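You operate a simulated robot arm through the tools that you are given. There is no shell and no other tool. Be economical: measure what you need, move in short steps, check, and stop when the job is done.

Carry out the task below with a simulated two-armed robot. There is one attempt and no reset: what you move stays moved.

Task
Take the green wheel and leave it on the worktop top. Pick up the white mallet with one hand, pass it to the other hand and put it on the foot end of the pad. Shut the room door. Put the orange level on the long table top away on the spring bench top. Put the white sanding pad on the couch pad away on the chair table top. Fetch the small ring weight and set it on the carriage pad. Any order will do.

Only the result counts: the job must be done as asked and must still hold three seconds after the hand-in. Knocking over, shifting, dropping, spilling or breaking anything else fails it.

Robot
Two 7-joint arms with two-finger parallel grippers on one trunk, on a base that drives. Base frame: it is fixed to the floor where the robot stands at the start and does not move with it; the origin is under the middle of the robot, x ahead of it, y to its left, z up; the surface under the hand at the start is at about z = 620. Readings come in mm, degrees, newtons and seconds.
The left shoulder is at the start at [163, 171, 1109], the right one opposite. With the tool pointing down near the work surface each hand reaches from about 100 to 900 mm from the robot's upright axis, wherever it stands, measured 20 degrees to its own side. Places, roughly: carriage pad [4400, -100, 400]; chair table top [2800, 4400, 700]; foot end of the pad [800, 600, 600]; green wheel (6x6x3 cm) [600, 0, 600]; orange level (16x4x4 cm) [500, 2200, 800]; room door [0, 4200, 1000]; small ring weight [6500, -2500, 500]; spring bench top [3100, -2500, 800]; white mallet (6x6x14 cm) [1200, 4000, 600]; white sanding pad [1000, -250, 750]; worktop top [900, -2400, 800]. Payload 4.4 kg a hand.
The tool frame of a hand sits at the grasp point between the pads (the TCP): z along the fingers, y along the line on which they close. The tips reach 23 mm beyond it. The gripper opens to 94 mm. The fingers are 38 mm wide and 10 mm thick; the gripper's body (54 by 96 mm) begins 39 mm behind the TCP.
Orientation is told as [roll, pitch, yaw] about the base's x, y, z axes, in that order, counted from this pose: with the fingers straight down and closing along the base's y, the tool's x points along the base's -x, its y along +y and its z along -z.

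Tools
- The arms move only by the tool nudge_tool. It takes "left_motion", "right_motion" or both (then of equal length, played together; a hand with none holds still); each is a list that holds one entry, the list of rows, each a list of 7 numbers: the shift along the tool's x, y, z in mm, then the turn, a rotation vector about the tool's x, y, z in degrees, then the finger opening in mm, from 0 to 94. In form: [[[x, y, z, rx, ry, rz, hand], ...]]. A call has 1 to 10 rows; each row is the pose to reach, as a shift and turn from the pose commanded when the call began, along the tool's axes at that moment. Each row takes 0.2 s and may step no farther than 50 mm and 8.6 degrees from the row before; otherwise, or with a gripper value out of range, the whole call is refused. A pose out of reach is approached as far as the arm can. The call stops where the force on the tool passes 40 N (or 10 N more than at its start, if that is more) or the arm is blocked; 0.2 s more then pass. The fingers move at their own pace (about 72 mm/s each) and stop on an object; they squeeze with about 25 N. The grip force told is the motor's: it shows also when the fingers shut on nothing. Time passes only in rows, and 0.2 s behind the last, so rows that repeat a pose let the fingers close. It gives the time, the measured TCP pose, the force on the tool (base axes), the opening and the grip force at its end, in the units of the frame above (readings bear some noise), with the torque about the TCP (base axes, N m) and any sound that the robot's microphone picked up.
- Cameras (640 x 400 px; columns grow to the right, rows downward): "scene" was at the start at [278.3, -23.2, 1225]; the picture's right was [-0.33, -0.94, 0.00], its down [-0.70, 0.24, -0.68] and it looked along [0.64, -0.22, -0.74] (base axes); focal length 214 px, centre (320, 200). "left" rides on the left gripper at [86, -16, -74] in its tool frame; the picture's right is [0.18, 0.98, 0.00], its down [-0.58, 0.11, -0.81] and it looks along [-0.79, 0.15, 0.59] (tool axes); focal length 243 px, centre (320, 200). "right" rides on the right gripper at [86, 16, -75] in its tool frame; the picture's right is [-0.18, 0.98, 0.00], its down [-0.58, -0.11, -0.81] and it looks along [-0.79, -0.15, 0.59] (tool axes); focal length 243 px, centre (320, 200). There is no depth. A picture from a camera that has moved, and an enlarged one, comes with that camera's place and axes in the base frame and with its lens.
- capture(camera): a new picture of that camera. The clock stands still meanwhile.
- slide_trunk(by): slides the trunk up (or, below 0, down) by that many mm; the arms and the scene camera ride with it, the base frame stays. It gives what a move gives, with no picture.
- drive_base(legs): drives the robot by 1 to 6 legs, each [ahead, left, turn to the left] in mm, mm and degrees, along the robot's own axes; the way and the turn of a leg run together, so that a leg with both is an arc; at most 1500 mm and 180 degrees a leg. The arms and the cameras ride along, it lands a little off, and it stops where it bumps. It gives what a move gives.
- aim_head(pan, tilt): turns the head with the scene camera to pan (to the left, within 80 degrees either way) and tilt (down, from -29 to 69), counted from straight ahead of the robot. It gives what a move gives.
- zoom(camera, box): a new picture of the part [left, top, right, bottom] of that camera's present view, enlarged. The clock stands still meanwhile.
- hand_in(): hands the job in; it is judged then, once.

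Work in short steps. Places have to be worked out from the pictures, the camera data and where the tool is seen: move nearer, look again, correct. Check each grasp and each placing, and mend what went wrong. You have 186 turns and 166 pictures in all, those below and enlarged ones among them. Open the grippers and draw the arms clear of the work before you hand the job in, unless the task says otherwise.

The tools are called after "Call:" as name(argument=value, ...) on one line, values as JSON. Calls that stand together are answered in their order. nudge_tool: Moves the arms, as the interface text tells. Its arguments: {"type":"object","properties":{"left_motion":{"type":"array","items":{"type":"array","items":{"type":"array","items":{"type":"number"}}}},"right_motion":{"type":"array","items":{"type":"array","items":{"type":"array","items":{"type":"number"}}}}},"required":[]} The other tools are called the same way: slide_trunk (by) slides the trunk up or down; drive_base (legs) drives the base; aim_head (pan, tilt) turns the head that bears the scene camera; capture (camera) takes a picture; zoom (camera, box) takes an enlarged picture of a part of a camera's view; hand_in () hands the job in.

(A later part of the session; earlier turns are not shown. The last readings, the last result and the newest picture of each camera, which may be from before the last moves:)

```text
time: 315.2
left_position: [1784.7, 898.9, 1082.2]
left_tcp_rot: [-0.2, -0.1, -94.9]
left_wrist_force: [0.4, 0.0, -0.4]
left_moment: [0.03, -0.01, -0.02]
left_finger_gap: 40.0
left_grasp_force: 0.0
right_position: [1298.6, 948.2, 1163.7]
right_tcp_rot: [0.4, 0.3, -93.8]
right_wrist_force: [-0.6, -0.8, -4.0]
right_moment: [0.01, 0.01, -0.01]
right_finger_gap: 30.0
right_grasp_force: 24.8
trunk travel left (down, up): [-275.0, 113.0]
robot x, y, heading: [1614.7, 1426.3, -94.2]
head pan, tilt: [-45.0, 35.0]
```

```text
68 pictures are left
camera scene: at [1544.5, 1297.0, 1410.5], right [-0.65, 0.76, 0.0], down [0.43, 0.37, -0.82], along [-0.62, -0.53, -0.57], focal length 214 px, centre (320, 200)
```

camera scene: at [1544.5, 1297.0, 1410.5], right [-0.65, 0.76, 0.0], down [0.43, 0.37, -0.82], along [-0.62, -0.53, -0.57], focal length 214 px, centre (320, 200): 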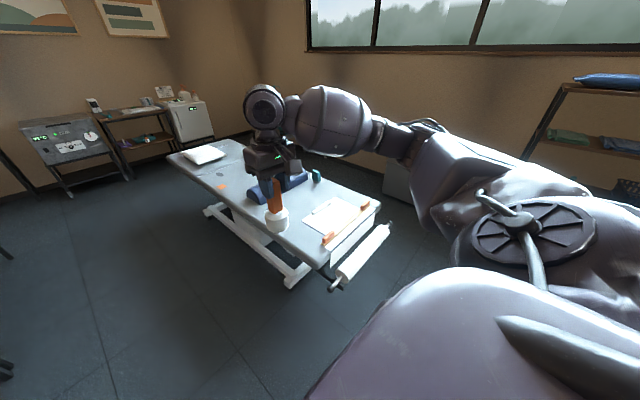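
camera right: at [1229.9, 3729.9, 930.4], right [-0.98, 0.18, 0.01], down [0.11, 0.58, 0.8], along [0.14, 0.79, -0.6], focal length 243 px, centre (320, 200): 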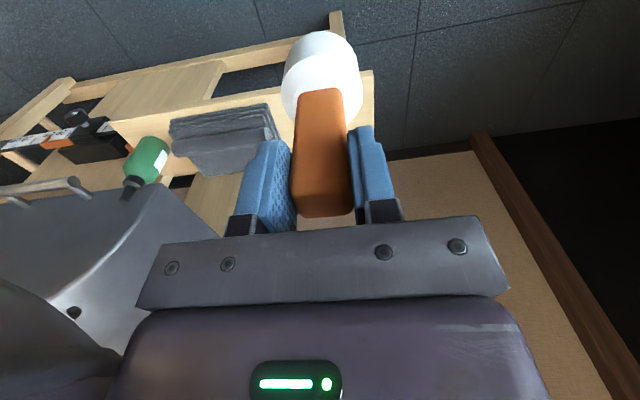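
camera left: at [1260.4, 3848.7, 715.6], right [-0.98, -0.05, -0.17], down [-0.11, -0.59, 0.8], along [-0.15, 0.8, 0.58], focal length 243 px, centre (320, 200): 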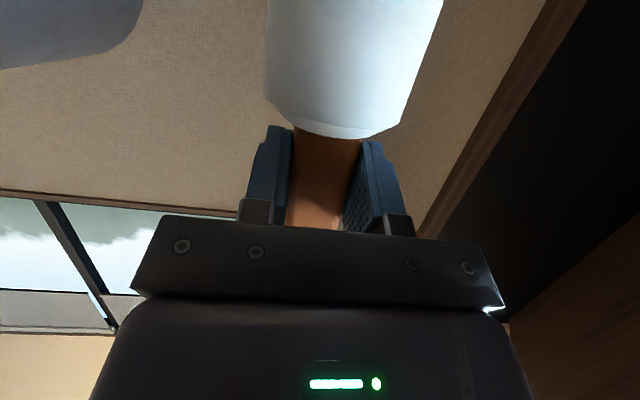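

The couch foot has a paper sheet; free strip near its far edge around (970,620). Turn to face -x and strafe alongside.

Call:
drive_base(legs=[[0, 0, -85.8], [50, 0, 0], [0, 900, 0]])

Call:
aim_head(pan=-10, tilt=55)

Call:
capture(camera="scene")

```text
time: 327.9
left_position: [1047.9, 296.5, 1080.2]
left_tcp_rot: [-0.1, -0.1, 179.1]
left_wrist_force: [0.7, -0.2, -0.2]
left_moment: [0.0, 0.01, 0.01]
left_finger_gap: 40.3
left_grasp_force: 0.2
right_position: [1063.9, 784.1, 1163.4]
right_tcp_rot: [0.5, 0.2, -179.7]
right_wrist_force: [-0.5, 0.0, -3.7]
right_moment: [0.03, -0.03, -0.03]
right_finger_gap: 30.1
right_grasp_force: 25.0
trunk travel left (down, up): [-275.0, 113.0]
robot x, y, heading: [1563.2, 501.7, 179.6]
head pan, tilt: [-45.0, 35.0]
```

```text
time: 328.9
left_position: [1048.9, 296.9, 1080.7]
left_tcp_rot: [-0.1, -0.1, 179.1]
left_wrist_force: [0.1, -1.0, 0.6]
left_moment: [-0.04, 0.03, -0.01]
left_finger_gap: 40.3
left_grasp_force: 0.1
right_position: [1062.1, 783.9, 1163.3]
right_tcp_rot: [0.4, 0.3, -179.7]
right_wrist_force: [-0.2, -0.4, -3.0]
right_moment: [-0.01, -0.06, 0.03]
right_finger_gap: 29.8
right_grasp_force: 25.3
trunk travel left (down, up): [-275.0, 113.0]
robot x, y, heading: [1561.0, 498.0, 180.2]
head pan, tilt: [-10.0, 55.0]
```

```text
67 pictures are left
camera scene: at [1415.7, 517.3, 1382.3], right [0.18, 0.98, 0.0], down [0.81, -0.15, -0.57], along [-0.56, 0.1, -0.82], focal length 214 px, centre (320, 200)
```

scene: 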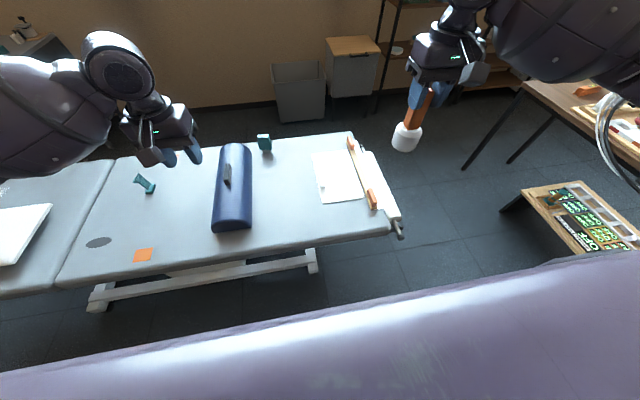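

Free spot between bolster and paper at ≈(890,545). Lower the trunk and bring the mallet above it.

Call:
slide_trunk(by=-200)

Call:
nudge_tool(right_motion=[[[-25, 34, 16, 0, 0, 0, 15], [-49, 68, 32, 0, 0, 0, 15], [-74, 102, 48, 0, 0, 0, 15], [-98, 137, 64, 0, 0, 0, 15], [-123, 171, 80, 0, 0, 0, 15], [-147, 205, 96, 0, 0, 0, 15], [-172, 239, 113, 0, 0, 0, 15], [-172, 239, 113, 0, 0, 0, 15]]])

Call:
capture(camera="right")

Call:
capture(camera="scene")

```text
time: 331.0
left_position: [1048.6, 296.1, 883.4]
left_tcp_rot: [-0.1, -0.2, 179.2]
left_wrist_force: [0.1, -0.5, 0.2]
left_moment: [0.02, 0.04, 0.0]
left_finger_gap: 40.3
left_grasp_force: 0.0
right_position: [1064.1, 783.9, 963.3]
right_tcp_rot: [0.4, -0.1, -179.8]
right_wrist_force: [0.0, 0.1, -4.0]
right_moment: [0.0, -0.05, 0.03]
right_finger_gap: 30.2
right_grasp_force: 24.6
trunk travel left (down, up): [-75.0, 313.0]
robot x, y, heading: [1562.4, 501.9, 179.8]
head pan, tilt: [-10.0, 55.0]
```

```text
time: 332.8
left_position: [1048.2, 295.8, 881.7]
left_tcp_rot: [-0.1, -0.1, 179.2]
left_wrist_force: [0.3, -0.6, 0.4]
left_moment: [0.01, -0.03, -0.01]
left_finger_gap: 40.0
left_grasp_force: 0.0
right_position: [890.2, 542.9, 852.8]
right_tcp_rot: [0.3, 0.1, -179.7]
right_wrist_force: [-0.7, 0.3, -3.2]
right_moment: [0.0, -0.03, 0.0]
right_finger_gap: 29.8
right_grasp_force: 25.3
trunk travel left (down, up): [-75.0, 313.0]
robot x, y, heading: [1564.3, 499.3, 179.5]
head pan, tilt: [-10.0, 55.0]
```

```text
66 pictures are left
camera right: at [977.4, 528.0, 927.3], right [-0.18, -0.98, 0.01], down [-0.58, 0.11, 0.8], along [-0.79, 0.14, -0.59], focal length 243 px, centre (320, 200)
```

right: 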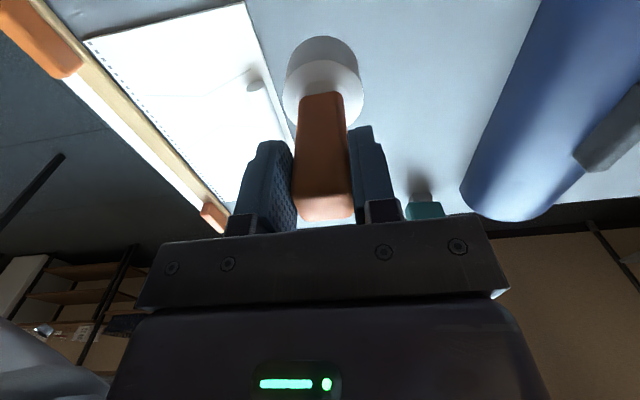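

```text
65 pictures are left
camera scene: at [1239.0, 517.8, 1152.4], right [0.18, 0.98, 0.0], down [0.81, -0.14, -0.57], along [-0.56, 0.1, -0.82], focal length 214 px, centre (320, 200)
```

scene: 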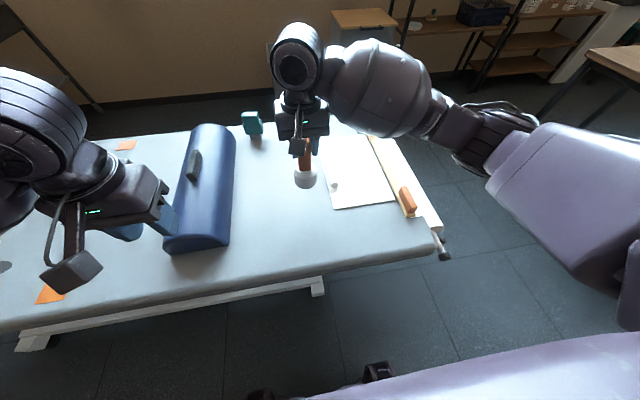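

Clear of the paper. Descend to contact.

Call:
nudge_tool(right_motion=[[[0, 0, 40, 0, 0, 0, 15], [0, 0, 75, 0, 0, 0, 15], [0, 0, 92, 0, 0, 0, 15], [0, 0, 98, 0, 0, 0, 15], [0, 0, 102, 0, 0, 0, 15], [0, 0, 106, 0, 0, 0, 15], [0, 0, 110, 0, 0, 0, 15], [0, 0, 114, 0, 0, 0, 15]]])

```text
time: 334.6
left_position: [1050.9, 294.9, 884.6]
left_tcp_rot: [-0.1, -0.4, 179.1]
left_wrist_force: [-0.5, -0.2, 0.3]
left_moment: [0.02, -0.01, 0.0]
left_finger_gap: 39.7
left_grasp_force: 0.1
right_position: [892.7, 542.1, 745.6]
right_tcp_rot: [0.6, -0.6, -179.7]
right_wrist_force: [0.2, -4.2, 34.3]
right_moment: [0.48, 0.33, 0.0]
right_finger_gap: 29.7
right_grasp_force: 25.8
trunk travel left (down, up): [-75.0, 313.0]
robot x, y, heading: [1563.0, 498.9, 179.4]
head pan, tilt: [-10.0, 55.0]
```

Contact at 746. Ease off, open and rise straight up.

Call:
nudge_tool(right_motion=[[[0, 0, -7, 0, 0, 0, 15], [0, 0, -7, 0, 0, 0, 80], [0, 0, -7, 0, 0, 0, 80], [0, 0, -7, 0, 0, 0, 80], [0, 0, -45, 0, 0, 0, 80], [0, 0, -90, 0, 0, 0, 80], [0, 0, -135, 0, 0, 0, 80], [20, -30, -165, 0, 0, 0, 80], [50, -60, -185, 0, 0, 0, 80]]])

Call:
capture(camera="right")

```text
time: 336.6
left_position: [1048.8, 296.5, 882.0]
left_tcp_rot: [-0.1, -0.1, 179.2]
left_wrist_force: [0.4, 0.6, -0.4]
left_moment: [-0.01, 0.0, 0.0]
left_finger_gap: 40.1
left_grasp_force: 0.0
right_position: [943.1, 603.6, 926.1]
right_tcp_rot: [0.4, 0.2, -179.7]
right_wrist_force: [0.2, 0.7, -0.4]
right_moment: [0.03, 0.02, 0.01]
right_finger_gap: 79.7
right_grasp_force: 0.2
trunk travel left (down, up): [-75.0, 313.0]
robot x, y, heading: [1558.5, 499.5, 180.0]
head pan, tilt: [-10.0, 55.0]
```

```text
64 pictures are left
camera right: at [1028.9, 589.2, 1001.5], right [-0.18, -0.98, 0.01], down [-0.58, 0.11, 0.8], along [-0.79, 0.14, -0.59], focal length 243 px, centre (320, 200)
```

right: 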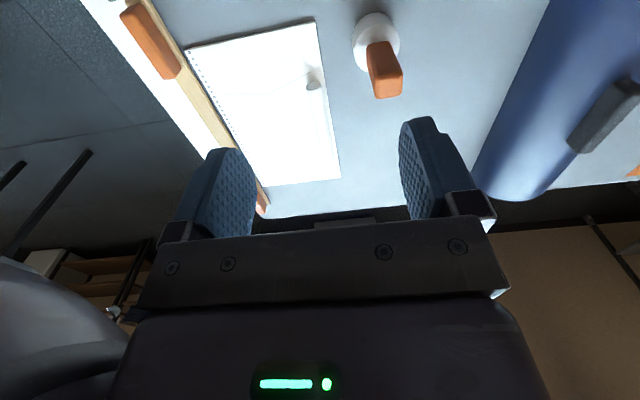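

Mallet stands on the foot end. Retract the right hand and drive around to the long table's front.

Call:
nudge_tool(right_motion=[[[25, -36, -5, 0, 0, 0, 94], [50, -72, -10, 0, 0, 0, 94], [75, -108, -15, 0, 0, 0, 94], [100, -144, -20, 0, 0, 0, 94], [115, -180, -20, 0, 0, 0, 94]]])

Call:
drive_base(legs=[[0, -930, 0], [-40, 0, 0], [0, 0, -90]])

Call:
aim_head(pan=35, tilt=30)

Call:
capture(camera="scene")

```text
time: 337.8
left_position: [1049.9, 296.0, 881.3]
left_tcp_rot: [-0.1, -0.2, 179.1]
left_wrist_force: [0.9, -0.4, -0.4]
left_moment: [-0.02, 0.02, 0.0]
left_finger_gap: 40.0
left_grasp_force: 0.1
right_position: [1056.1, 784.0, 941.1]
right_tcp_rot: [0.4, 0.1, -179.6]
right_wrist_force: [-0.6, -0.2, 1.4]
right_moment: [0.03, 0.0, 0.02]
right_finger_gap: 93.9
right_grasp_force: 0.1
trunk travel left (down, up): [-75.0, 313.0]
robot x, y, heading: [1564.1, 501.3, 179.9]
head pan, tilt: [-10.0, 55.0]
```

```text
time: 350.6
left_position: [1411.5, 1944.6, 881.3]
left_tcp_rot: [-0.1, -0.1, 89.1]
left_wrist_force: [-0.7, 0.4, 0.4]
left_moment: [0.03, 0.02, 0.0]
left_finger_gap: 39.8
left_grasp_force: 0.1
right_position: [1900.2, 1939.3, 939.5]
right_tcp_rot: [0.3, 0.2, 90.4]
right_wrist_force: [1.6, -0.1, -0.9]
right_moment: [0.02, -0.02, 0.01]
right_finger_gap: 94.0
right_grasp_force: 0.0
trunk travel left (down, up): [-75.0, 313.0]
robot x, y, heading: [1621.4, 1432.3, 90.1]
head pan, tilt: [-10.0, 55.0]
```

```text
time: 351.7
left_position: [1411.0, 1944.3, 880.7]
left_tcp_rot: [-0.2, -0.1, 89.2]
left_wrist_force: [0.5, -0.4, -0.2]
left_moment: [0.05, -0.01, 0.0]
left_finger_gap: 39.8
left_grasp_force: 0.1
right_position: [1899.3, 1938.5, 939.4]
right_tcp_rot: [0.3, 0.2, 90.3]
right_wrist_force: [-0.9, 0.4, 0.0]
right_moment: [0.0, -0.01, 0.0]
right_finger_gap: 93.9
right_grasp_force: 0.0
trunk travel left (down, up): [-75.0, 313.0]
robot x, y, heading: [1618.0, 1429.9, 90.0]
head pan, tilt: [35.0, 30.0]
```

```text
63 pictures are left
camera scene: at [1565.4, 1760.6, 1188.2], right [0.82, 0.57, 0.0], down [0.29, -0.41, -0.87], along [-0.49, 0.71, -0.5], focal length 214 px, centre (320, 200)
```

scene: 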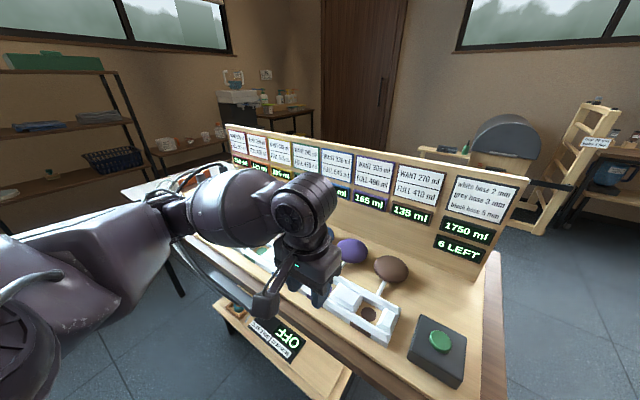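

Raise the trunk 100 so the left hand clears the table items, then strafe left 1000.

Call:
slide_trunk(by=110)

Call:
drive_base(legs=[[0, 980, 0]])

Call:
aim_head(pan=0, tilt=45)

Call:
capture(camera="scene")

```text
time: 353.1
left_position: [1410.3, 1945.7, 989.8]
left_tcp_rot: [-0.1, 0.1, 89.3]
left_wrist_force: [1.1, 0.3, 0.1]
left_moment: [-0.03, 0.0, 0.02]
left_finger_gap: 40.2
left_grasp_force: 0.1
right_position: [1900.0, 1937.9, 1047.1]
right_tcp_rot: [0.4, 0.4, 90.3]
right_wrist_force: [-0.4, 0.2, 0.6]
right_moment: [0.01, 0.0, -0.02]
right_finger_gap: 94.0
right_grasp_force: 0.0
trunk travel left (down, up): [-185.0, 203.0]
robot x, y, heading: [1616.0, 1430.8, 89.7]
head pan, tilt: [35.0, 30.0]
```

```text
time: 362.3
left_position: [402.3, 1949.5, 991.2]
left_tcp_rot: [-0.1, 0.0, 89.0]
left_wrist_force: [0.0, -0.2, -0.3]
left_moment: [0.0, 0.01, 0.0]
left_finger_gap: 40.0
left_grasp_force: 0.1
right_position: [891.0, 1941.3, 1049.4]
right_tcp_rot: [0.4, 0.2, 90.1]
right_wrist_force: [0.6, -0.5, 0.8]
right_moment: [0.02, 0.03, 0.01]
right_finger_gap: 93.5
right_grasp_force: 0.0
trunk travel left (down, up): [-185.0, 203.0]
robot x, y, heading: [605.3, 1436.4, 89.7]
head pan, tilt: [35.0, 30.0]
```

```text
time: 363.3
left_position: [402.7, 1948.5, 990.9]
left_tcp_rot: [0.0, -0.2, 89.0]
left_wrist_force: [0.3, -0.1, 1.0]
left_moment: [0.0, 0.0, -0.02]
left_finger_gap: 39.8
left_grasp_force: 0.1
right_position: [890.1, 1941.2, 1049.2]
right_tcp_rot: [0.4, 0.2, 90.2]
right_wrist_force: [0.0, 0.3, -0.1]
right_moment: [-0.04, 0.02, -0.03]
right_finger_gap: 93.9
right_grasp_force: 0.1
trunk travel left (down, up): [-185.0, 203.0]
robot x, y, heading: [604.0, 1434.1, 89.8]
head pan, tilt: [0.0, 45.0]
```

```text
62 pictures are left
camera scene: at [607.0, 1661.0, 1299.0], right [1.0, 0.0, 0.0], down [0.0, -0.71, -0.71], along [0.0, 0.71, -0.71], focal length 214 px, centre (320, 200)
```

scene: 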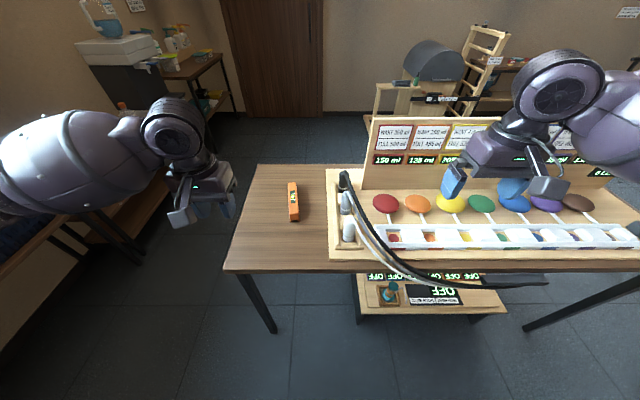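

Orange level at ≈(520,2147), lying along y. Bring the left hand over it.

Call:
nudge_tool(left_motion=[[[-34, -20, 18, 0, 0, 0, 94], [-68, -40, 36, 0, 0, 0, 94], [-102, -60, 54, 0, 0, 0, 94], [-136, -80, 72, 0, 0, 0, 94], [-168, -100, 90, 0, 0, 0, 94], [-198, -118, 110, 0, 0, 0, 94]]])

Call:
capture(camera="left")

```text
time: 364.7
left_position: [522.5, 2147.0, 880.8]
left_tcp_rot: [-0.1, 0.0, 89.0]
left_wrist_force: [0.2, -0.3, -0.9]
left_moment: [-0.04, -0.01, -0.02]
left_finger_gap: 94.1
left_grasp_force: 0.0
right_position: [891.9, 1941.3, 1049.5]
right_tcp_rot: [0.4, 0.3, 90.1]
right_wrist_force: [0.1, 0.0, -0.3]
right_moment: [-0.02, 0.0, 0.02]
right_finger_gap: 94.0
right_grasp_force: 0.1
trunk travel left (down, up): [-185.0, 203.0]
robot x, y, heading: [607.5, 1432.4, 89.8]
head pan, tilt: [0.0, 45.0]
```

```text
61 pictures are left
camera left: at [537.7, 2060.4, 955.5], right [-0.99, -0.17, 0.0], down [-0.1, 0.58, 0.81], along [-0.13, 0.8, -0.59], focal length 243 px, centre (320, 200)
```

left: 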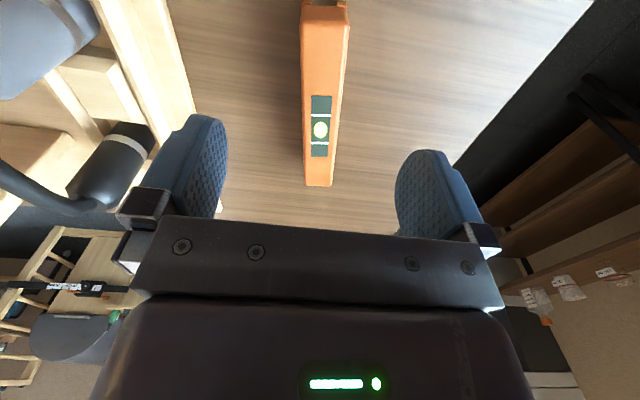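

Level is yawed ≈+8°, centre ≈(520,2163). Rotate 8°, descend and grip.

Call:
nudge_tool(left_motion=[[[-16, 2, 0, 0, 0, -8, 94], [-16, 2, 40, 0, 0, -8, 94], [-16, 2, 62, 0, 0, -8, 94], [-16, 2, 70, 0, 0, -8, 94], [-16, 2, 70, 0, 0, -8, 20], [-16, 2, 70, 0, 0, -8, 20], [-16, 2, 70, 0, 0, -8, 20], [-16, 2, 70, 0, 0, -8, 20]]])

Call:
nudge_tool(left_motion=[[[0, 0, -30, 0, 0, 0, 20], [0, 0, -75, 0, 0, 0, 20], [0, 0, -120, 0, 0, 0, 20]]])

Call:
capture(camera="left")

```text
time: 366.5
left_position: [522.4, 2162.7, 812.5]
left_tcp_rot: [-0.1, 0.0, 96.9]
left_wrist_force: [0.2, -0.3, -0.3]
left_moment: [0.0, -0.01, 0.0]
left_finger_gap: 20.0
left_grasp_force: 0.1
right_position: [891.0, 1941.3, 1049.5]
right_tcp_rot: [0.4, 0.2, 90.1]
right_wrist_force: [0.7, -0.4, 0.2]
right_moment: [-0.03, -0.01, -0.02]
right_finger_gap: 94.0
right_grasp_force: 0.1
trunk travel left (down, up): [-185.0, 203.0]
robot x, y, heading: [604.8, 1435.1, 89.9]
head pan, tilt: [0.0, 45.0]
```

```text
time: 367.3
left_position: [520.0, 2159.3, 935.3]
left_tcp_rot: [-0.1, -0.1, 97.0]
left_wrist_force: [0.0, 0.2, 0.9]
left_moment: [0.04, -0.03, 0.0]
left_finger_gap: 20.0
left_grasp_force: 0.0
right_position: [891.4, 1940.4, 1049.6]
right_tcp_rot: [0.4, 0.1, 90.2]
right_wrist_force: [0.5, 0.2, 0.3]
right_moment: [0.01, -0.02, 0.0]
right_finger_gap: 93.9
right_grasp_force: 0.0
trunk travel left (down, up): [-185.0, 203.0]
robot x, y, heading: [607.7, 1433.7, 89.6]
head pan, tilt: [0.0, 45.0]
```

```text
60 pictures are left
camera left: at [546.8, 2074.6, 1009.7], right [-0.95, -0.3, 0.0], down [-0.18, 0.56, 0.81], along [-0.24, 0.77, -0.59], focal length 243 px, centre (320, 200)
```

left: 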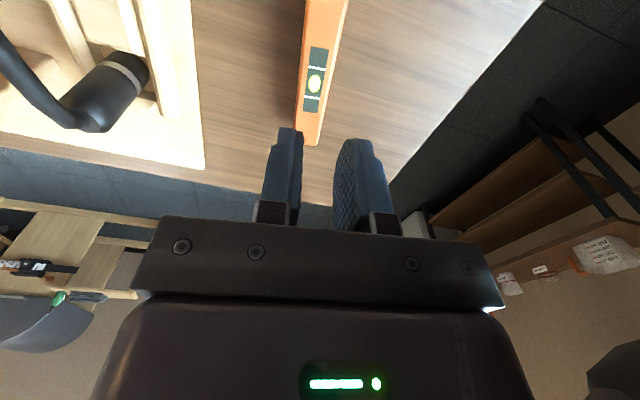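

No grip: the level lies lower. Re-triangulated: bubble at ≈(510,2211,739), table ≈700, yaw ≈101°. Go down there.

Call:
nudge_tool(left_motion=[[[-20, 2, 20, 0, 0, -2, 94], [-56, 5, 45, 0, 0, -4, 94], [-56, 5, 90, 0, 0, -4, 94], [-56, 5, 130, 0, 0, -4, 94]]])

Call:
capture(camera="left")

```text
time: 368.3
left_position: [512.7, 2218.8, 798.4]
left_tcp_rot: [0.0, 0.0, 101.0]
left_wrist_force: [1.1, -0.3, -0.2]
left_moment: [-0.04, -0.02, 0.01]
left_finger_gap: 94.3
left_grasp_force: 0.0
right_position: [891.3, 1940.0, 1049.9]
right_tcp_rot: [0.3, 0.3, 90.2]
right_wrist_force: [-0.4, 0.1, -0.1]
right_moment: [0.03, -0.02, -0.02]
right_finger_gap: 94.0
right_grasp_force: 0.1
trunk travel left (down, up): [-185.0, 203.0]
robot x, y, heading: [601.9, 1436.1, 89.5]
head pan, tilt: [0.0, 45.0]
```

```text
59 pictures are left
camera left: at [544.9, 2137.4, 872.7], right [-0.93, -0.37, 0.0], down [-0.22, 0.55, 0.81], along [-0.3, 0.75, -0.59], focal length 243 px, centre (320, 200)
```

left: 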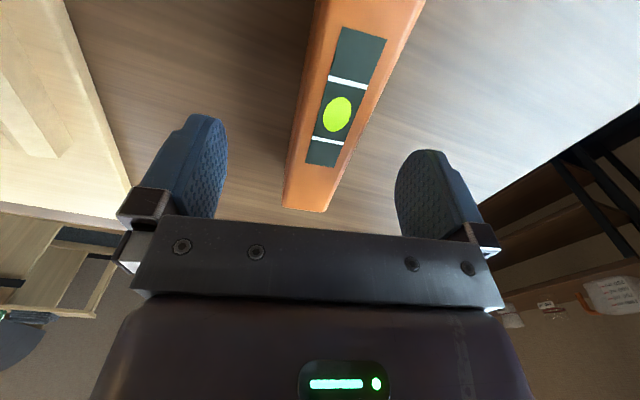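

Adjust 11 mm sideways, 2° back, descend to z≈728 and close.

Call:
nudge_tool(left_motion=[[[-5, 11, 0, 0, 0, 2, 94], [-5, 11, 40, 0, 0, 2, 94], [-5, 11, 62, 0, 0, 2, 94], [-5, 11, 70, 0, 0, 2, 94], [-5, 11, 70, 0, 0, 2, 20], [-5, 11, 70, 0, 0, 2, 20], [-5, 11, 70, 0, 0, 2, 20], [-5, 11, 70, 0, 0, 2, 20]]])

```text
time: 369.1
left_position: [499.4, 2220.4, 762.3]
left_tcp_rot: [-0.1, -1.0, 99.1]
left_wrist_force: [0.9, -25.3, 43.5]
left_moment: [-1.73, 2.01, 1.54]
left_finger_gap: 93.8
left_grasp_force: 0.0
right_position: [889.7, 1937.0, 1053.0]
right_tcp_rot: [0.4, -0.3, 90.1]
right_wrist_force: [-1.3, 0.6, 0.0]
right_moment: [-0.01, 0.01, -0.01]
right_finger_gap: 93.9
right_grasp_force: 0.0
trunk travel left (down, up): [-185.0, 203.0]
robot x, y, heading: [605.8, 1432.7, 89.6]
head pan, tilt: [0.0, 45.0]
stopped in row 3 (left hand): the force on the tool passed its limit at 54 N (the readings are from after the stop); the commanded pose is now the measured one
```

Fingertips touched the table: surface is ≈739, level z 739–779, centre ≈(515,2190). Lift 8 mm, shift, and close.

Call:
nudge_tool(left_motion=[[[0, 0, -8, 0, 0, 0, 94], [15, -5, -8, 0, 0, 0, 94], [30, -11, -7, 0, 0, 0, 94], [30, -11, -5, 0, 0, 0, 20], [30, -11, -5, 0, 0, 0, 20], [30, -11, -5, 0, 0, 0, 20], [30, -11, -5, 0, 0, 0, 20]]])

Call:
capture(camera="left")

```text
time: 370.7
left_position: [514.5, 2192.0, 763.3]
left_tcp_rot: [-0.1, -0.8, 99.0]
left_wrist_force: [-17.9, -6.8, 51.1]
left_moment: [-1.65, 1.16, -0.28]
left_finger_gap: 32.0
left_grasp_force: 24.3
right_position: [890.0, 1936.1, 1051.3]
right_tcp_rot: [0.5, 0.0, 90.2]
right_wrist_force: [0.3, 0.0, 1.1]
right_moment: [0.01, 0.04, -0.03]
right_finger_gap: 93.8
right_grasp_force: 0.1
trunk travel left (down, up): [-185.0, 203.0]
robot x, y, heading: [607.2, 1430.0, 89.5]
head pan, tilt: [0.0, 45.0]
```

```text
58 pictures are left
camera left: at [543.7, 2107.0, 836.6], right [-0.94, -0.34, -0.01], down [-0.2, 0.54, 0.82], along [-0.27, 0.77, -0.58], focal length 243 px, centre (320, 200)
```

left: 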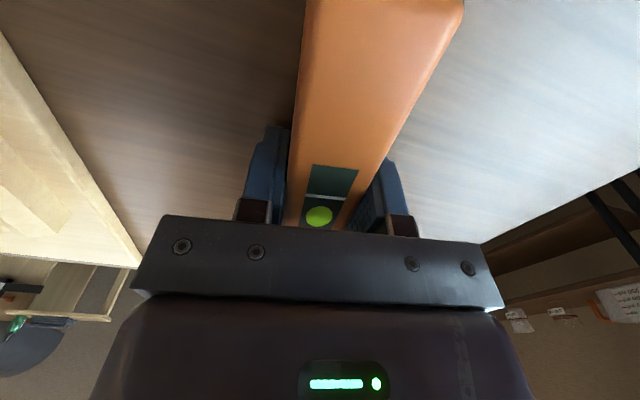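

Gripped at 32 mm right at the bubble (its middle). Lift and check.

Call:
nudge_tool(left_motion=[[[0, 0, -25, 0, 0, 0, 20], [0, 0, -65, 0, 0, 0, 20], [0, 0, -110, 0, 0, 0, 20], [0, 0, -155, 0, 0, 0, 20], [0, 0, -200, 0, 0, 0, 20], [0, 0, -230, 0, 0, 0, 20]]])

Call:
capture(camera="left")

Call:
capture(camera="scene")

```text
time: 372.1
left_position: [514.6, 2191.7, 986.5]
left_tcp_rot: [0.0, -0.4, 99.1]
left_wrist_force: [0.1, -0.3, -2.7]
left_moment: [0.03, 0.05, 0.03]
left_finger_gap: 32.0
left_grasp_force: 24.7
right_position: [890.4, 1939.5, 1049.6]
right_tcp_rot: [0.4, 0.1, 90.2]
right_wrist_force: [-0.9, 0.0, -0.8]
right_moment: [0.01, 0.01, -0.01]
right_finger_gap: 94.1
right_grasp_force: 0.1
trunk travel left (down, up): [-185.0, 203.0]
robot x, y, heading: [604.4, 1434.3, 89.8]
head pan, tilt: [0.0, 45.0]
```

```text
57 pictures are left
camera left: at [544.2, 2107.2, 1060.8], right [-0.94, -0.34, 0.0], down [-0.2, 0.55, 0.81], along [-0.27, 0.76, -0.59], focal length 243 px, centre (320, 200)
```

left: 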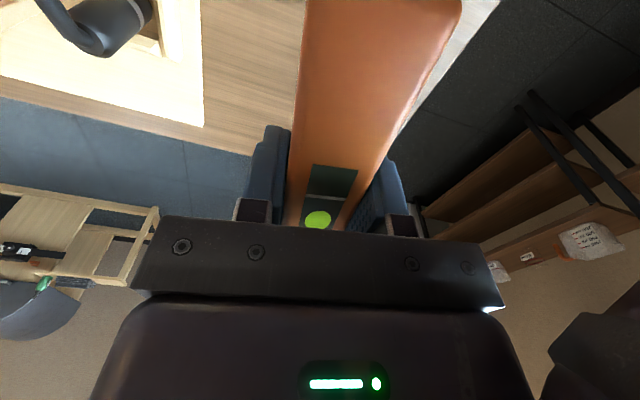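

```text
56 pictures are left
camera scene: at [606.9, 1660.0, 1299.1], right [1.0, 0.0, 0.0], down [0.0, -0.71, -0.71], along [0.0, 0.71, -0.71], focal length 214 px, centre (320, 200)
```

scene: 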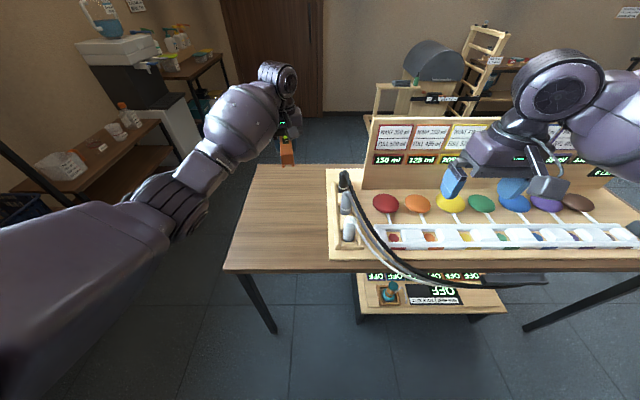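

Level held securely. Retract the left hand, drive back to the corridor and turn to face -y.

Call:
nudge_tool(left_motion=[[[31, 22, 0, 0, 0, 0, 20], [62, 44, 0, 0, 0, 0, 20], [93, 66, 0, 0, 0, 0, 20], [124, 88, 0, 0, 0, 0, 20], [155, 110, 0, 0, 0, 0, 20], [186, 132, 0, 0, 0, 0, 20], [210, 150, 0, 0, 0, 0, 20]]])

Call:
drive_base(legs=[[0, -1010, 0], [0, 0, 178]])

```text
time: 373.7
left_position: [397.8, 1960.9, 987.2]
left_tcp_rot: [-0.1, -0.4, 99.0]
left_wrist_force: [-0.6, 0.3, -2.3]
left_moment: [0.01, 0.01, 0.02]
left_finger_gap: 31.9
left_grasp_force: 25.0
right_position: [890.4, 1941.0, 1049.3]
right_tcp_rot: [0.4, 0.2, 90.2]
right_wrist_force: [0.4, -0.6, 0.4]
right_moment: [-0.02, 0.02, 0.04]
right_finger_gap: 94.0
right_grasp_force: 0.0
trunk travel left (down, up): [-185.0, 203.0]
robot x, y, heading: [606.4, 1433.1, 89.8]
head pan, tilt: [0.0, 45.0]
```

```text
time: 390.6
left_position: [1870.7, 912.9, 987.6]
left_tcp_rot: [0.0, -0.4, -79.4]
left_wrist_force: [-0.1, 0.2, -1.0]
left_moment: [0.0, -0.02, -0.01]
left_finger_gap: 31.7
left_grasp_force: 25.2
right_position: [1375.7, 919.6, 1048.2]
right_tcp_rot: [0.4, 0.2, -88.2]
right_wrist_force: [0.5, -0.2, -0.6]
right_moment: [0.01, 0.0, 0.03]
right_finger_gap: 93.9
right_grasp_force: 0.0
trunk travel left (down, up): [-185.0, 203.0]
robot x, y, heading: [1647.0, 1438.6, -88.8]
head pan, tilt: [0.0, 45.0]
```

Call:
drive_base(legs=[[1450, -85, -1.2], [1400, 0, 0]])

Call:
aim_head(pan=55, tilt=25)

Call:
capture(camera="scene")

```text
time: 404.2
left_position: [1790.6, -1908.6, 987.9]
left_tcp_rot: [0.0, -0.4, -81.1]
left_wrist_force: [0.1, 0.2, -1.7]
left_moment: [0.03, -0.01, -0.01]
left_finger_gap: 31.9
left_grasp_force: 25.0
right_position: [1295.8, -1887.6, 1050.0]
right_tcp_rot: [0.4, 0.1, -89.9]
right_wrist_force: [-0.1, 0.6, 0.5]
right_moment: [-0.01, 0.03, 0.01]
right_finger_gap: 94.0
right_grasp_force: 0.0
trunk travel left (down, up): [-185.0, 203.0]
robot x, y, heading: [1581.2, -1379.9, -90.4]
head pan, tilt: [0.0, 45.0]
```

```text
time: 405.4
left_position: [1789.2, -1907.7, 987.9]
left_tcp_rot: [0.0, -0.5, -81.0]
left_wrist_force: [-0.1, 0.0, -1.8]
left_moment: [0.01, -0.02, -0.01]
left_finger_gap: 31.8
left_grasp_force: 25.4
right_position: [1296.4, -1886.6, 1049.0]
right_tcp_rot: [0.5, 0.1, -89.8]
right_wrist_force: [-0.3, 0.3, -0.3]
right_moment: [0.0, -0.02, 0.01]
right_finger_gap: 94.1
right_grasp_force: 0.0
trunk travel left (down, up): [-185.0, 203.0]
robot x, y, heading: [1583.3, -1383.1, -90.1]
head pan, tilt: [55.0, 25.0]
```

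```text
55 pictures are left
camera scene: at [1656.0, -1573.4, 1329.5], right [-0.58, -0.82, 0.0], down [-0.34, 0.24, -0.91], along [0.74, -0.52, -0.42], focal length 214 px, centre (320, 200)
```

scene: 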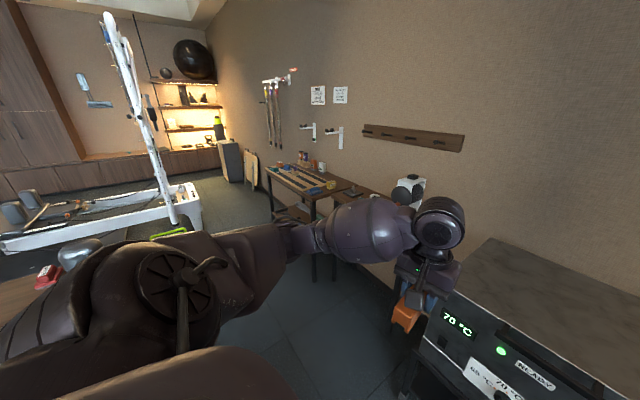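

Bench at ≈(2950,-2300). Advance 200, turn to face +x, sidestep to y≈-1775 and pass below the middle table.

Call:
drive_base(legs=[[200, 0, 0], [0, 0, 90], [0, -190, 0]])

Call:
aim_head(pan=0, tilt=30)

Call:
capture(camera="scene")

```text
time: 412.8
left_position: [2106.3, -1545.8, 987.7]
left_tcp_rot: [-0.1, -0.5, 11.0]
left_wrist_force: [0.2, 0.2, -1.9]
left_moment: [0.02, 0.04, 0.0]
left_finger_gap: 32.2
left_grasp_force: 24.8
right_position: [2102.0, -2040.0, 1047.9]
right_tcp_rot: [0.4, 0.2, 2.1]
right_wrist_force: [0.5, -0.8, 0.2]
right_moment: [0.01, -0.04, -0.02]
right_finger_gap: 93.9
right_grasp_force: 0.1
trunk travel left (down, up): [-185.0, 203.0]
robot x, y, heading: [1585.3, -1771.6, 1.4]
head pan, tilt: [55.0, 25.0]
```

```text
time: 414.1
left_position: [2107.5, -1546.1, 988.7]
left_tcp_rot: [0.1, -0.5, 10.9]
left_wrist_force: [-0.4, 0.3, -1.1]
left_moment: [0.02, -0.03, -0.03]
left_finger_gap: 32.2
left_grasp_force: 25.0
right_position: [2103.0, -2039.2, 1049.9]
right_tcp_rot: [0.4, 0.2, 2.1]
right_wrist_force: [-0.1, -0.3, 0.1]
right_moment: [0.0, -0.01, 0.01]
right_finger_gap: 94.0
right_grasp_force: 0.1
trunk travel left (down, up): [-185.0, 203.0]
robot x, y, heading: [1589.1, -1771.1, 1.6]
head pan, tilt: [0.0, 30.0]
```

```text
54 pictures are left
camera scene: at [1819.5, -1761.7, 1321.5], right [0.03, -1.0, 0.0], down [-0.5, -0.01, -0.87], along [0.87, 0.03, -0.5], focal length 214 px, centre (320, 200)
```

scene: 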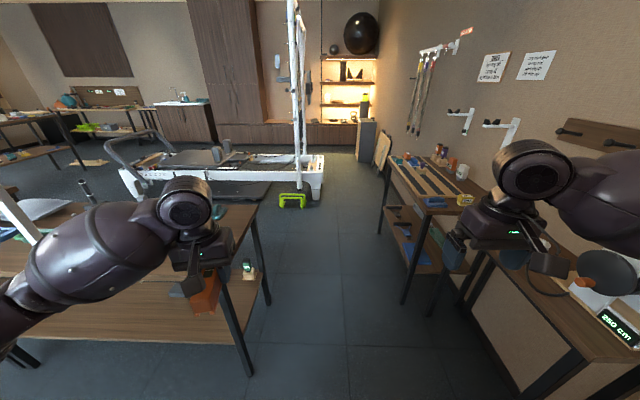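

Passage is clear to x≈3080. Drive there and turn to face the bench.

Call:
drive_base(legs=[[1490, -50, -1.5], [0, 0, -90]])

Call:
aim_head(pan=0, tilt=45)

Call:
capture(camera="scene")

```text
time: 417.3
left_position: [2552.6, -1554.7, 982.3]
left_tcp_rot: [1.1, 0.3, 10.9]
left_wrist_force: [0.0, 0.0, -1.7]
left_moment: [-0.01, 0.03, 0.0]
left_finger_gap: 31.7
left_grasp_force: 25.7
right_position: [2546.0, -2054.7, 1051.2]
right_tcp_rot: [0.5, -0.1, 1.3]
right_wrist_force: [-0.6, 0.5, -0.6]
right_moment: [-0.01, 0.01, -0.01]
right_finger_gap: 93.9
right_grasp_force: 0.1
trunk travel left (down, up): [-185.0, 203.0]
robot x, y, heading: [2037.0, -1777.0, 0.8]
head pan, tilt: [0.0, 30.0]
stopped in leg 1: the robot was blocked; the commanded pose is now the measured one
```

```text
time: 418.0
left_position: [2553.1, -1555.3, 982.0]
left_tcp_rot: [0.8, 0.3, 10.7]
left_wrist_force: [0.3, 0.5, -1.8]
left_moment: [-0.01, 0.04, 0.0]
left_finger_gap: 32.0
left_grasp_force: 25.4
right_position: [2544.7, -2055.1, 1053.0]
right_tcp_rot: [0.5, -0.3, 1.2]
right_wrist_force: [0.1, 0.4, 0.6]
right_moment: [-0.02, -0.02, 0.01]
right_finger_gap: 94.1
right_grasp_force: 0.1
trunk travel left (down, up): [-185.0, 203.0]
robot x, y, heading: [2039.9, -1781.1, 0.7]
head pan, tilt: [0.0, 45.0]
```

```text
53 pictures are left
camera scene: at [2254.6, -1774.5, 1300.5], right [0.01, -1.0, 0.0], down [-0.7, -0.01, -0.71], along [0.71, 0.01, -0.7], focal length 214 px, centre (320, 200)
```

scene: 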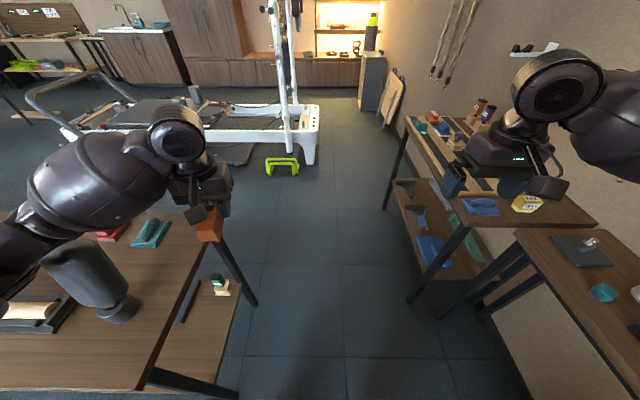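

Something touched the left arm (likely its elbow near the massage gun). The gun is still at ≈(2415,-1320), unmoved. Back off, raise the trunk, and shift right for clearance.

Call:
drive_base(legs=[[-80, 0, 0]])

Call:
slide_trunk(by=190)

Call:
aim_head(pan=45, tilt=45)

Call:
capture(camera="scene")

```text
time: 419.1
left_position: [2480.0, -1558.0, 980.1]
left_tcp_rot: [0.8, 0.7, 10.3]
left_wrist_force: [-0.6, 0.3, -2.0]
left_moment: [-0.01, 0.0, 0.01]
left_finger_gap: 31.7
left_grasp_force: 25.0
right_position: [2471.1, -2058.3, 1048.8]
right_tcp_rot: [0.4, 0.2, 1.0]
right_wrist_force: [-0.3, -0.2, 0.1]
right_moment: [-0.02, -0.03, -0.01]
right_finger_gap: 94.1
right_grasp_force: 0.0
trunk travel left (down, up): [-185.0, 203.0]
robot x, y, heading: [1957.1, -1779.5, 0.7]
head pan, tilt: [0.0, 45.0]
```

```text
time: 421.2
left_position: [2481.4, -1559.0, 1169.3]
left_tcp_rot: [0.8, 0.7, 10.5]
left_wrist_force: [-0.3, -0.6, -1.6]
left_moment: [0.0, 0.04, 0.02]
left_finger_gap: 31.8
left_grasp_force: 24.3
right_position: [2471.2, -2056.3, 1238.2]
right_tcp_rot: [0.4, 0.3, 0.9]
right_wrist_force: [0.1, -0.1, 0.4]
right_moment: [0.03, -0.02, 0.0]
right_finger_gap: 94.1
right_grasp_force: 0.1
trunk travel left (down, up): [-375.0, 13.0]
robot x, y, heading: [1964.8, -1779.8, 0.5]
head pan, tilt: [0.0, 45.0]
```

```text
time: 422.3
left_position: [2481.8, -1559.4, 1167.7]
left_tcp_rot: [0.8, 0.6, 10.4]
left_wrist_force: [0.2, -0.7, -2.0]
left_moment: [0.05, -0.01, 0.01]
left_finger_gap: 31.8
left_grasp_force: 25.6
right_position: [2470.5, -2057.4, 1239.3]
right_tcp_rot: [0.4, 0.2, 1.0]
right_wrist_force: [-0.1, 0.8, 0.5]
right_moment: [0.01, -0.01, 0.02]
right_finger_gap: 94.0
right_grasp_force: 0.0
trunk travel left (down, up): [-375.0, 13.0]
robot x, y, heading: [1962.6, -1778.6, 0.5]
head pan, tilt: [45.0, 45.0]
```

```text
52 pictures are left
camera scene: at [2073.5, -1718.4, 1498.0], right [0.71, -0.7, 0.0], down [-0.5, -0.5, -0.71], along [0.49, 0.5, -0.71], focal length 214 px, centre (320, 200)
```

scene: 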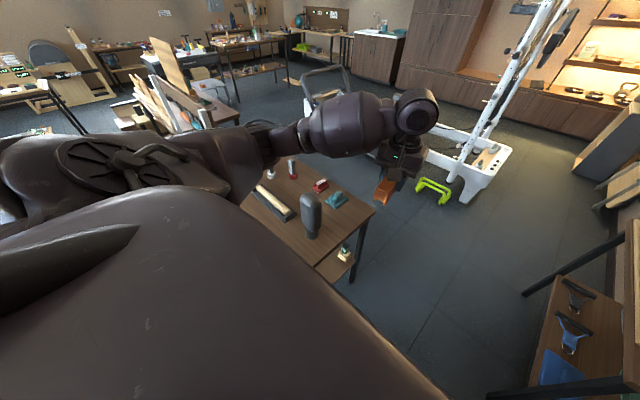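

Gun undisturbed and the arm is now above it. Drive on 1110 and turn to the bench.

Call:
drive_base(legs=[[600, -25, 0], [510, 0, 0]])

```text
time: 428.3
left_position: [3603.8, -1574.3, 1168.1]
left_tcp_rot: [0.8, 0.6, 10.0]
left_wrist_force: [0.2, 0.4, -1.7]
left_moment: [0.04, 0.03, 0.02]
left_finger_gap: 31.9
left_grasp_force: 24.9
right_position: [3591.2, -2073.1, 1238.5]
right_tcp_rot: [0.3, 0.2, 0.7]
right_wrist_force: [-0.3, 0.3, -0.4]
right_moment: [0.0, 0.01, 0.0]
right_finger_gap: 93.7
right_grasp_force: 0.1
trunk travel left (down, up): [-375.0, 13.0]
robot x, y, heading: [3081.7, -1791.7, 0.4]
head pan, tilt: [45.0, 45.0]
```

Call:
drive_base(legs=[[0, 0, -90]])

Call:
aim_head(pan=0, tilt=50)

Call:
capture(camera="scene")

```text
time: 432.6
left_position: [3284.1, -2321.1, 1169.3]
left_tcp_rot: [0.8, 0.7, -81.6]
left_wrist_force: [0.0, 0.8, -1.1]
left_moment: [0.01, -0.02, 0.0]
left_finger_gap: 31.8
left_grasp_force: 25.0
right_position: [2786.3, -2294.0, 1239.5]
right_tcp_rot: [0.4, 0.2, -91.0]
right_wrist_force: [0.1, -0.2, -0.6]
right_moment: [0.02, 0.02, 0.04]
right_finger_gap: 94.0
right_grasp_force: 0.0
trunk travel left (down, up): [-375.0, 13.0]
robot x, y, heading: [3083.7, -1792.8, -91.1]
head pan, tilt: [45.0, 45.0]
```

```text
time: 433.7
left_position: [3284.2, -2320.8, 1168.5]
left_tcp_rot: [0.8, 0.6, -81.5]
left_wrist_force: [0.0, 0.0, -1.3]
left_moment: [-0.01, -0.01, 0.04]
left_finger_gap: 32.1
left_grasp_force: 24.9
right_position: [2786.9, -2294.0, 1239.0]
right_tcp_rot: [0.3, 0.2, -91.0]
right_wrist_force: [-0.2, -0.6, 0.2]
right_moment: [0.03, 0.0, -0.02]
right_finger_gap: 94.2
right_grasp_force: 0.1
trunk travel left (down, up): [-375.0, 13.0]
robot x, y, heading: [3080.7, -1792.7, -91.3]
head pan, tilt: [0.0, 50.0]
```

```text
51 pictures are left
camera scene: at [3078.5, -1923.1, 1491.1], right [-1.0, 0.02, 0.0], down [0.02, 0.77, -0.64], along [-0.02, -0.64, -0.77], focal length 214 px, centre (320, 200)
```

scene: 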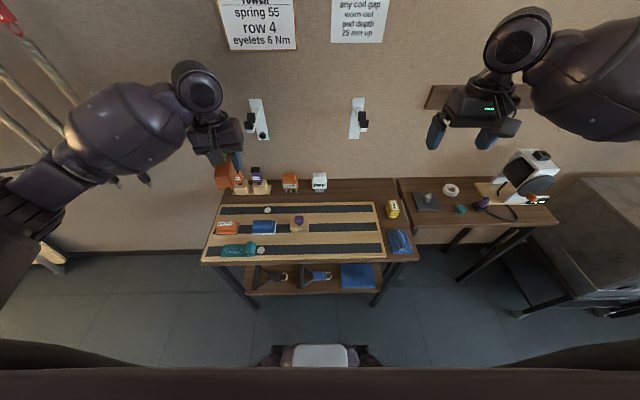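

The free strip is the back edge of the bench right of the blocks, ≈x 2760–3020, y -2500…-2640; the level must lie along x. Rotate the left wrist by 80°.

Call:
nudge_tool(left_motion=[[[0, 0, 0, 0, 0, -8.05, 20], [0, 0, 0, 0, 0, -16.1, 20], [0, 0, 0, 0, 0, -24.15, 20], [0, 0, 0, 0, 0, -32.2, 20], [0, 0, 0, 0, 0, -40.25, 20], [0, 0, 0, 0, 0, -48.3, 20], [0, 0, 0, 0, 0, -56.35, 20], [0, 0, 0, 0, 0, -64.4, 20], [0, 0, 0, 0, 0, -72.45, 20], [0, 0, 0, 0, 0, -80.5, 20]]])

Call:
drive_base(legs=[[30, 0, 1.2], [0, -390, 0]])

Call:
capture(camera="scene")

```text
time: 435.9
left_position: [3283.6, -2322.4, 1169.0]
left_tcp_rot: [0.6, -0.6, -1.1]
left_wrist_force: [0.6, 1.2, -2.8]
left_moment: [-0.02, 0.0, -0.03]
left_finger_gap: 32.0
left_grasp_force: 24.5
right_position: [2788.2, -2294.1, 1239.6]
right_tcp_rot: [0.4, 0.2, -91.0]
right_wrist_force: [0.9, 0.5, 0.8]
right_moment: [-0.02, 0.0, -0.04]
right_finger_gap: 94.0
right_grasp_force: 0.0
trunk travel left (down, up): [-375.0, 13.0]
robot x, y, heading: [3080.2, -1790.7, -91.3]
head pan, tilt: [0.0, 50.0]
```

```text
time: 440.4
left_position: [2899.1, -2345.5, 1169.3]
left_tcp_rot: [0.8, -0.7, -0.1]
left_wrist_force: [-0.2, 0.6, -0.3]
left_moment: [-0.03, 0.01, -0.01]
left_finger_gap: 32.0
left_grasp_force: 25.2
right_position: [2401.4, -2327.9, 1239.9]
right_tcp_rot: [0.4, 0.2, -90.0]
right_wrist_force: [0.4, 0.3, -0.5]
right_moment: [0.01, -0.02, 0.02]
right_finger_gap: 93.9
right_grasp_force: 0.1
trunk travel left (down, up): [-375.0, 13.0]
robot x, y, heading: [2688.6, -1821.5, -90.5]
head pan, tilt: [0.0, 50.0]
```

```text
50 pictures are left
camera scene: at [2686.6, -1951.1, 1491.1], right [-1.0, 0.01, 0.0], down [0.01, 0.77, -0.64], along [0.0, -0.64, -0.77], focal length 214 px, centre (320, 200)
```

scene: 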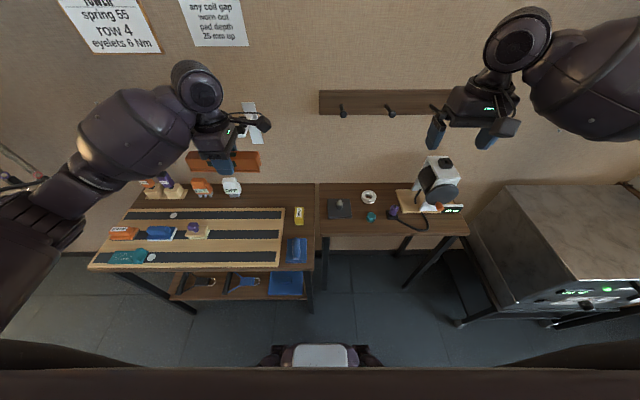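

Bench surface ≈760; target (2870,-2585). Lower the trunk 170 and move the level over the back strip.

Call:
slide_trunk(by=-170)

Call:
nudge_tool(left_motion=[[[5, -40, 10, 0, 0.7, 0, 20], [10, -80, 20, 0, 0.7, 0, 20], [15, -120, 30, 0, 0.7, 0, 20], [20, -160, 45, 0, 0.7, 0, 20], [25, -200, 60, 0, 0.7, 0, 20], [29, -238, 80, 0, 0.7, 0, 20]]])

Call:
capture(camera="left")

Call:
capture(camera="scene")

```text
time: 442.3
left_position: [2900.3, -2343.4, 1000.2]
left_tcp_rot: [0.5, -0.6, -0.1]
left_wrist_force: [-0.8, 0.6, -1.1]
left_moment: [-0.01, 0.05, -0.03]
left_finger_gap: 31.9
left_grasp_force: 24.7
right_position: [2401.7, -2326.7, 1071.4]
right_tcp_rot: [0.3, 0.1, -90.0]
right_wrist_force: [-0.4, 1.0, 0.5]
right_moment: [-0.01, 0.0, 0.01]
right_finger_gap: 93.6
right_grasp_force: 0.0
trunk travel left (down, up): [-205.0, 183.0]
robot x, y, heading: [2692.8, -1818.1, -90.7]
head pan, tilt: [0.0, 50.0]
```

```text
time: 443.7
left_position: [2875.8, -2588.4, 906.3]
left_tcp_rot: [1.2, 0.1, 0.1]
left_wrist_force: [0.9, 0.1, -2.5]
left_moment: [0.04, 0.03, 0.01]
left_finger_gap: 31.6
left_grasp_force: 25.3
right_position: [2403.6, -2332.2, 1064.8]
right_tcp_rot: [0.5, 0.6, -89.9]
right_wrist_force: [0.5, 0.1, -0.5]
right_moment: [0.02, -0.02, -0.01]
right_finger_gap: 94.3
right_grasp_force: 0.1
trunk travel left (down, up): [-205.0, 183.0]
robot x, y, heading: [2687.9, -1825.4, -90.1]
head pan, tilt: [0.0, 50.0]
```

```text
49 pictures are left
camera left: at [2789.9, -2607.4, 981.4], right [-0.19, 0.98, 0.02], down [0.58, 0.09, 0.81], along [0.79, 0.16, -0.59], focal length 243 px, centre (320, 200)
```

left: 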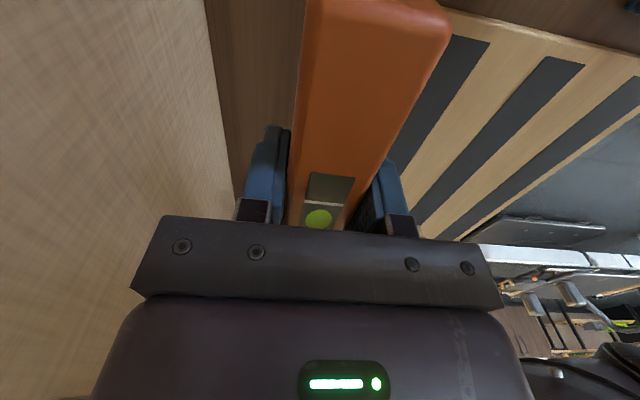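

```text
48 pictures are left
camera scene: at [2688.6, -2025.4, 1312.1], right [-1.0, 0.01, 0.0], down [0.0, 0.77, -0.64], along [0.0, -0.64, -0.77], focal length 214 px, centre (320, 200)
```

scene: 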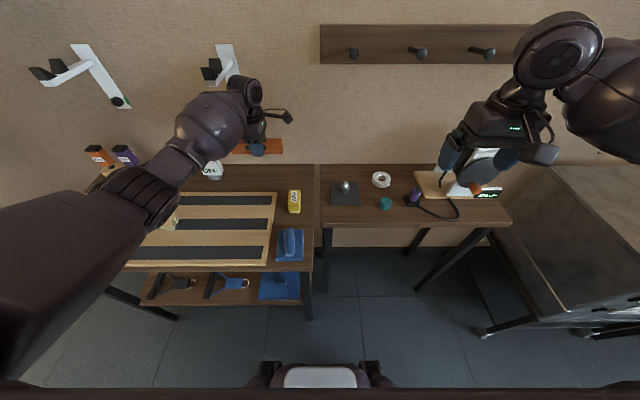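

Strip runs y -2493…-2677, level centred at -2588. Descend toward contact.

Call:
nudge_tool(left_motion=[[[0, 0, 40, 0, 0, 0, 20], [0, 0, 80, 0, 0, 0, 20], [0, 0, 95, 0, 0, 0, 20], [0, 0, 100, 0, 0, 0, 20], [0, 0, 105, 0, 0, 0, 20], [0, 0, 110, 0, 0, 0, 20], [0, 0, 115, 0, 0, 0, 20]]])

```text
time: 445.3
left_position: [2871.4, -2580.4, 800.4]
left_tcp_rot: [0.7, 0.0, -0.1]
left_wrist_force: [0.5, -0.2, -1.0]
left_moment: [0.02, 0.0, 0.01]
left_finger_gap: 32.0
left_grasp_force: 25.1
right_position: [2402.6, -2326.3, 1069.9]
right_tcp_rot: [0.2, 0.2, -89.9]
right_wrist_force: [-1.1, -0.5, -0.6]
right_moment: [0.0, 0.02, -0.02]
right_finger_gap: 93.9
right_grasp_force: 0.1
trunk travel left (down, up): [-205.0, 183.0]
robot x, y, heading: [2688.0, -1824.1, -90.4]
head pan, tilt: [0.0, 50.0]
```

Call:
nudge_tool(left_motion=[[[0, 0, 5, 0, 0, 0, 20], [0, 0, 9, 0, 0, 0, 20], [0, 0, 13, 0, 0, 0, 20], [0, 0, 17, 0, 0, 0, 20], [0, 0, 21, 0, 0, 0, 20], [0, 0, 25, 0, 0, 0, 20], [0, 0, 29, 0, 0, 0, 20], [0, 0, 33, 0, 0, 0, 20]]])

```text
time: 446.9
left_position: [2870.6, -2581.6, 783.2]
left_tcp_rot: [0.0, 0.1, -0.1]
left_wrist_force: [1.0, 15.2, 28.9]
left_moment: [0.45, -0.58, 0.31]
left_finger_gap: 31.7
left_grasp_force: 24.8
right_position: [2402.0, -2323.4, 1071.9]
right_tcp_rot: [0.5, 0.0, -90.1]
right_wrist_force: [0.1, -0.2, 0.7]
right_moment: [0.04, 0.02, -0.01]
right_finger_gap: 94.2
right_grasp_force: 0.0
trunk travel left (down, up): [-205.0, 183.0]
robot x, y, heading: [2690.1, -1819.6, -90.4]
head pan, tilt: [0.0, 50.0]
stopped in row 8 (left hand): the force on the tool passed its limit at 44 N (the readings are from after the stop); the commanded pose is now the measured one
```

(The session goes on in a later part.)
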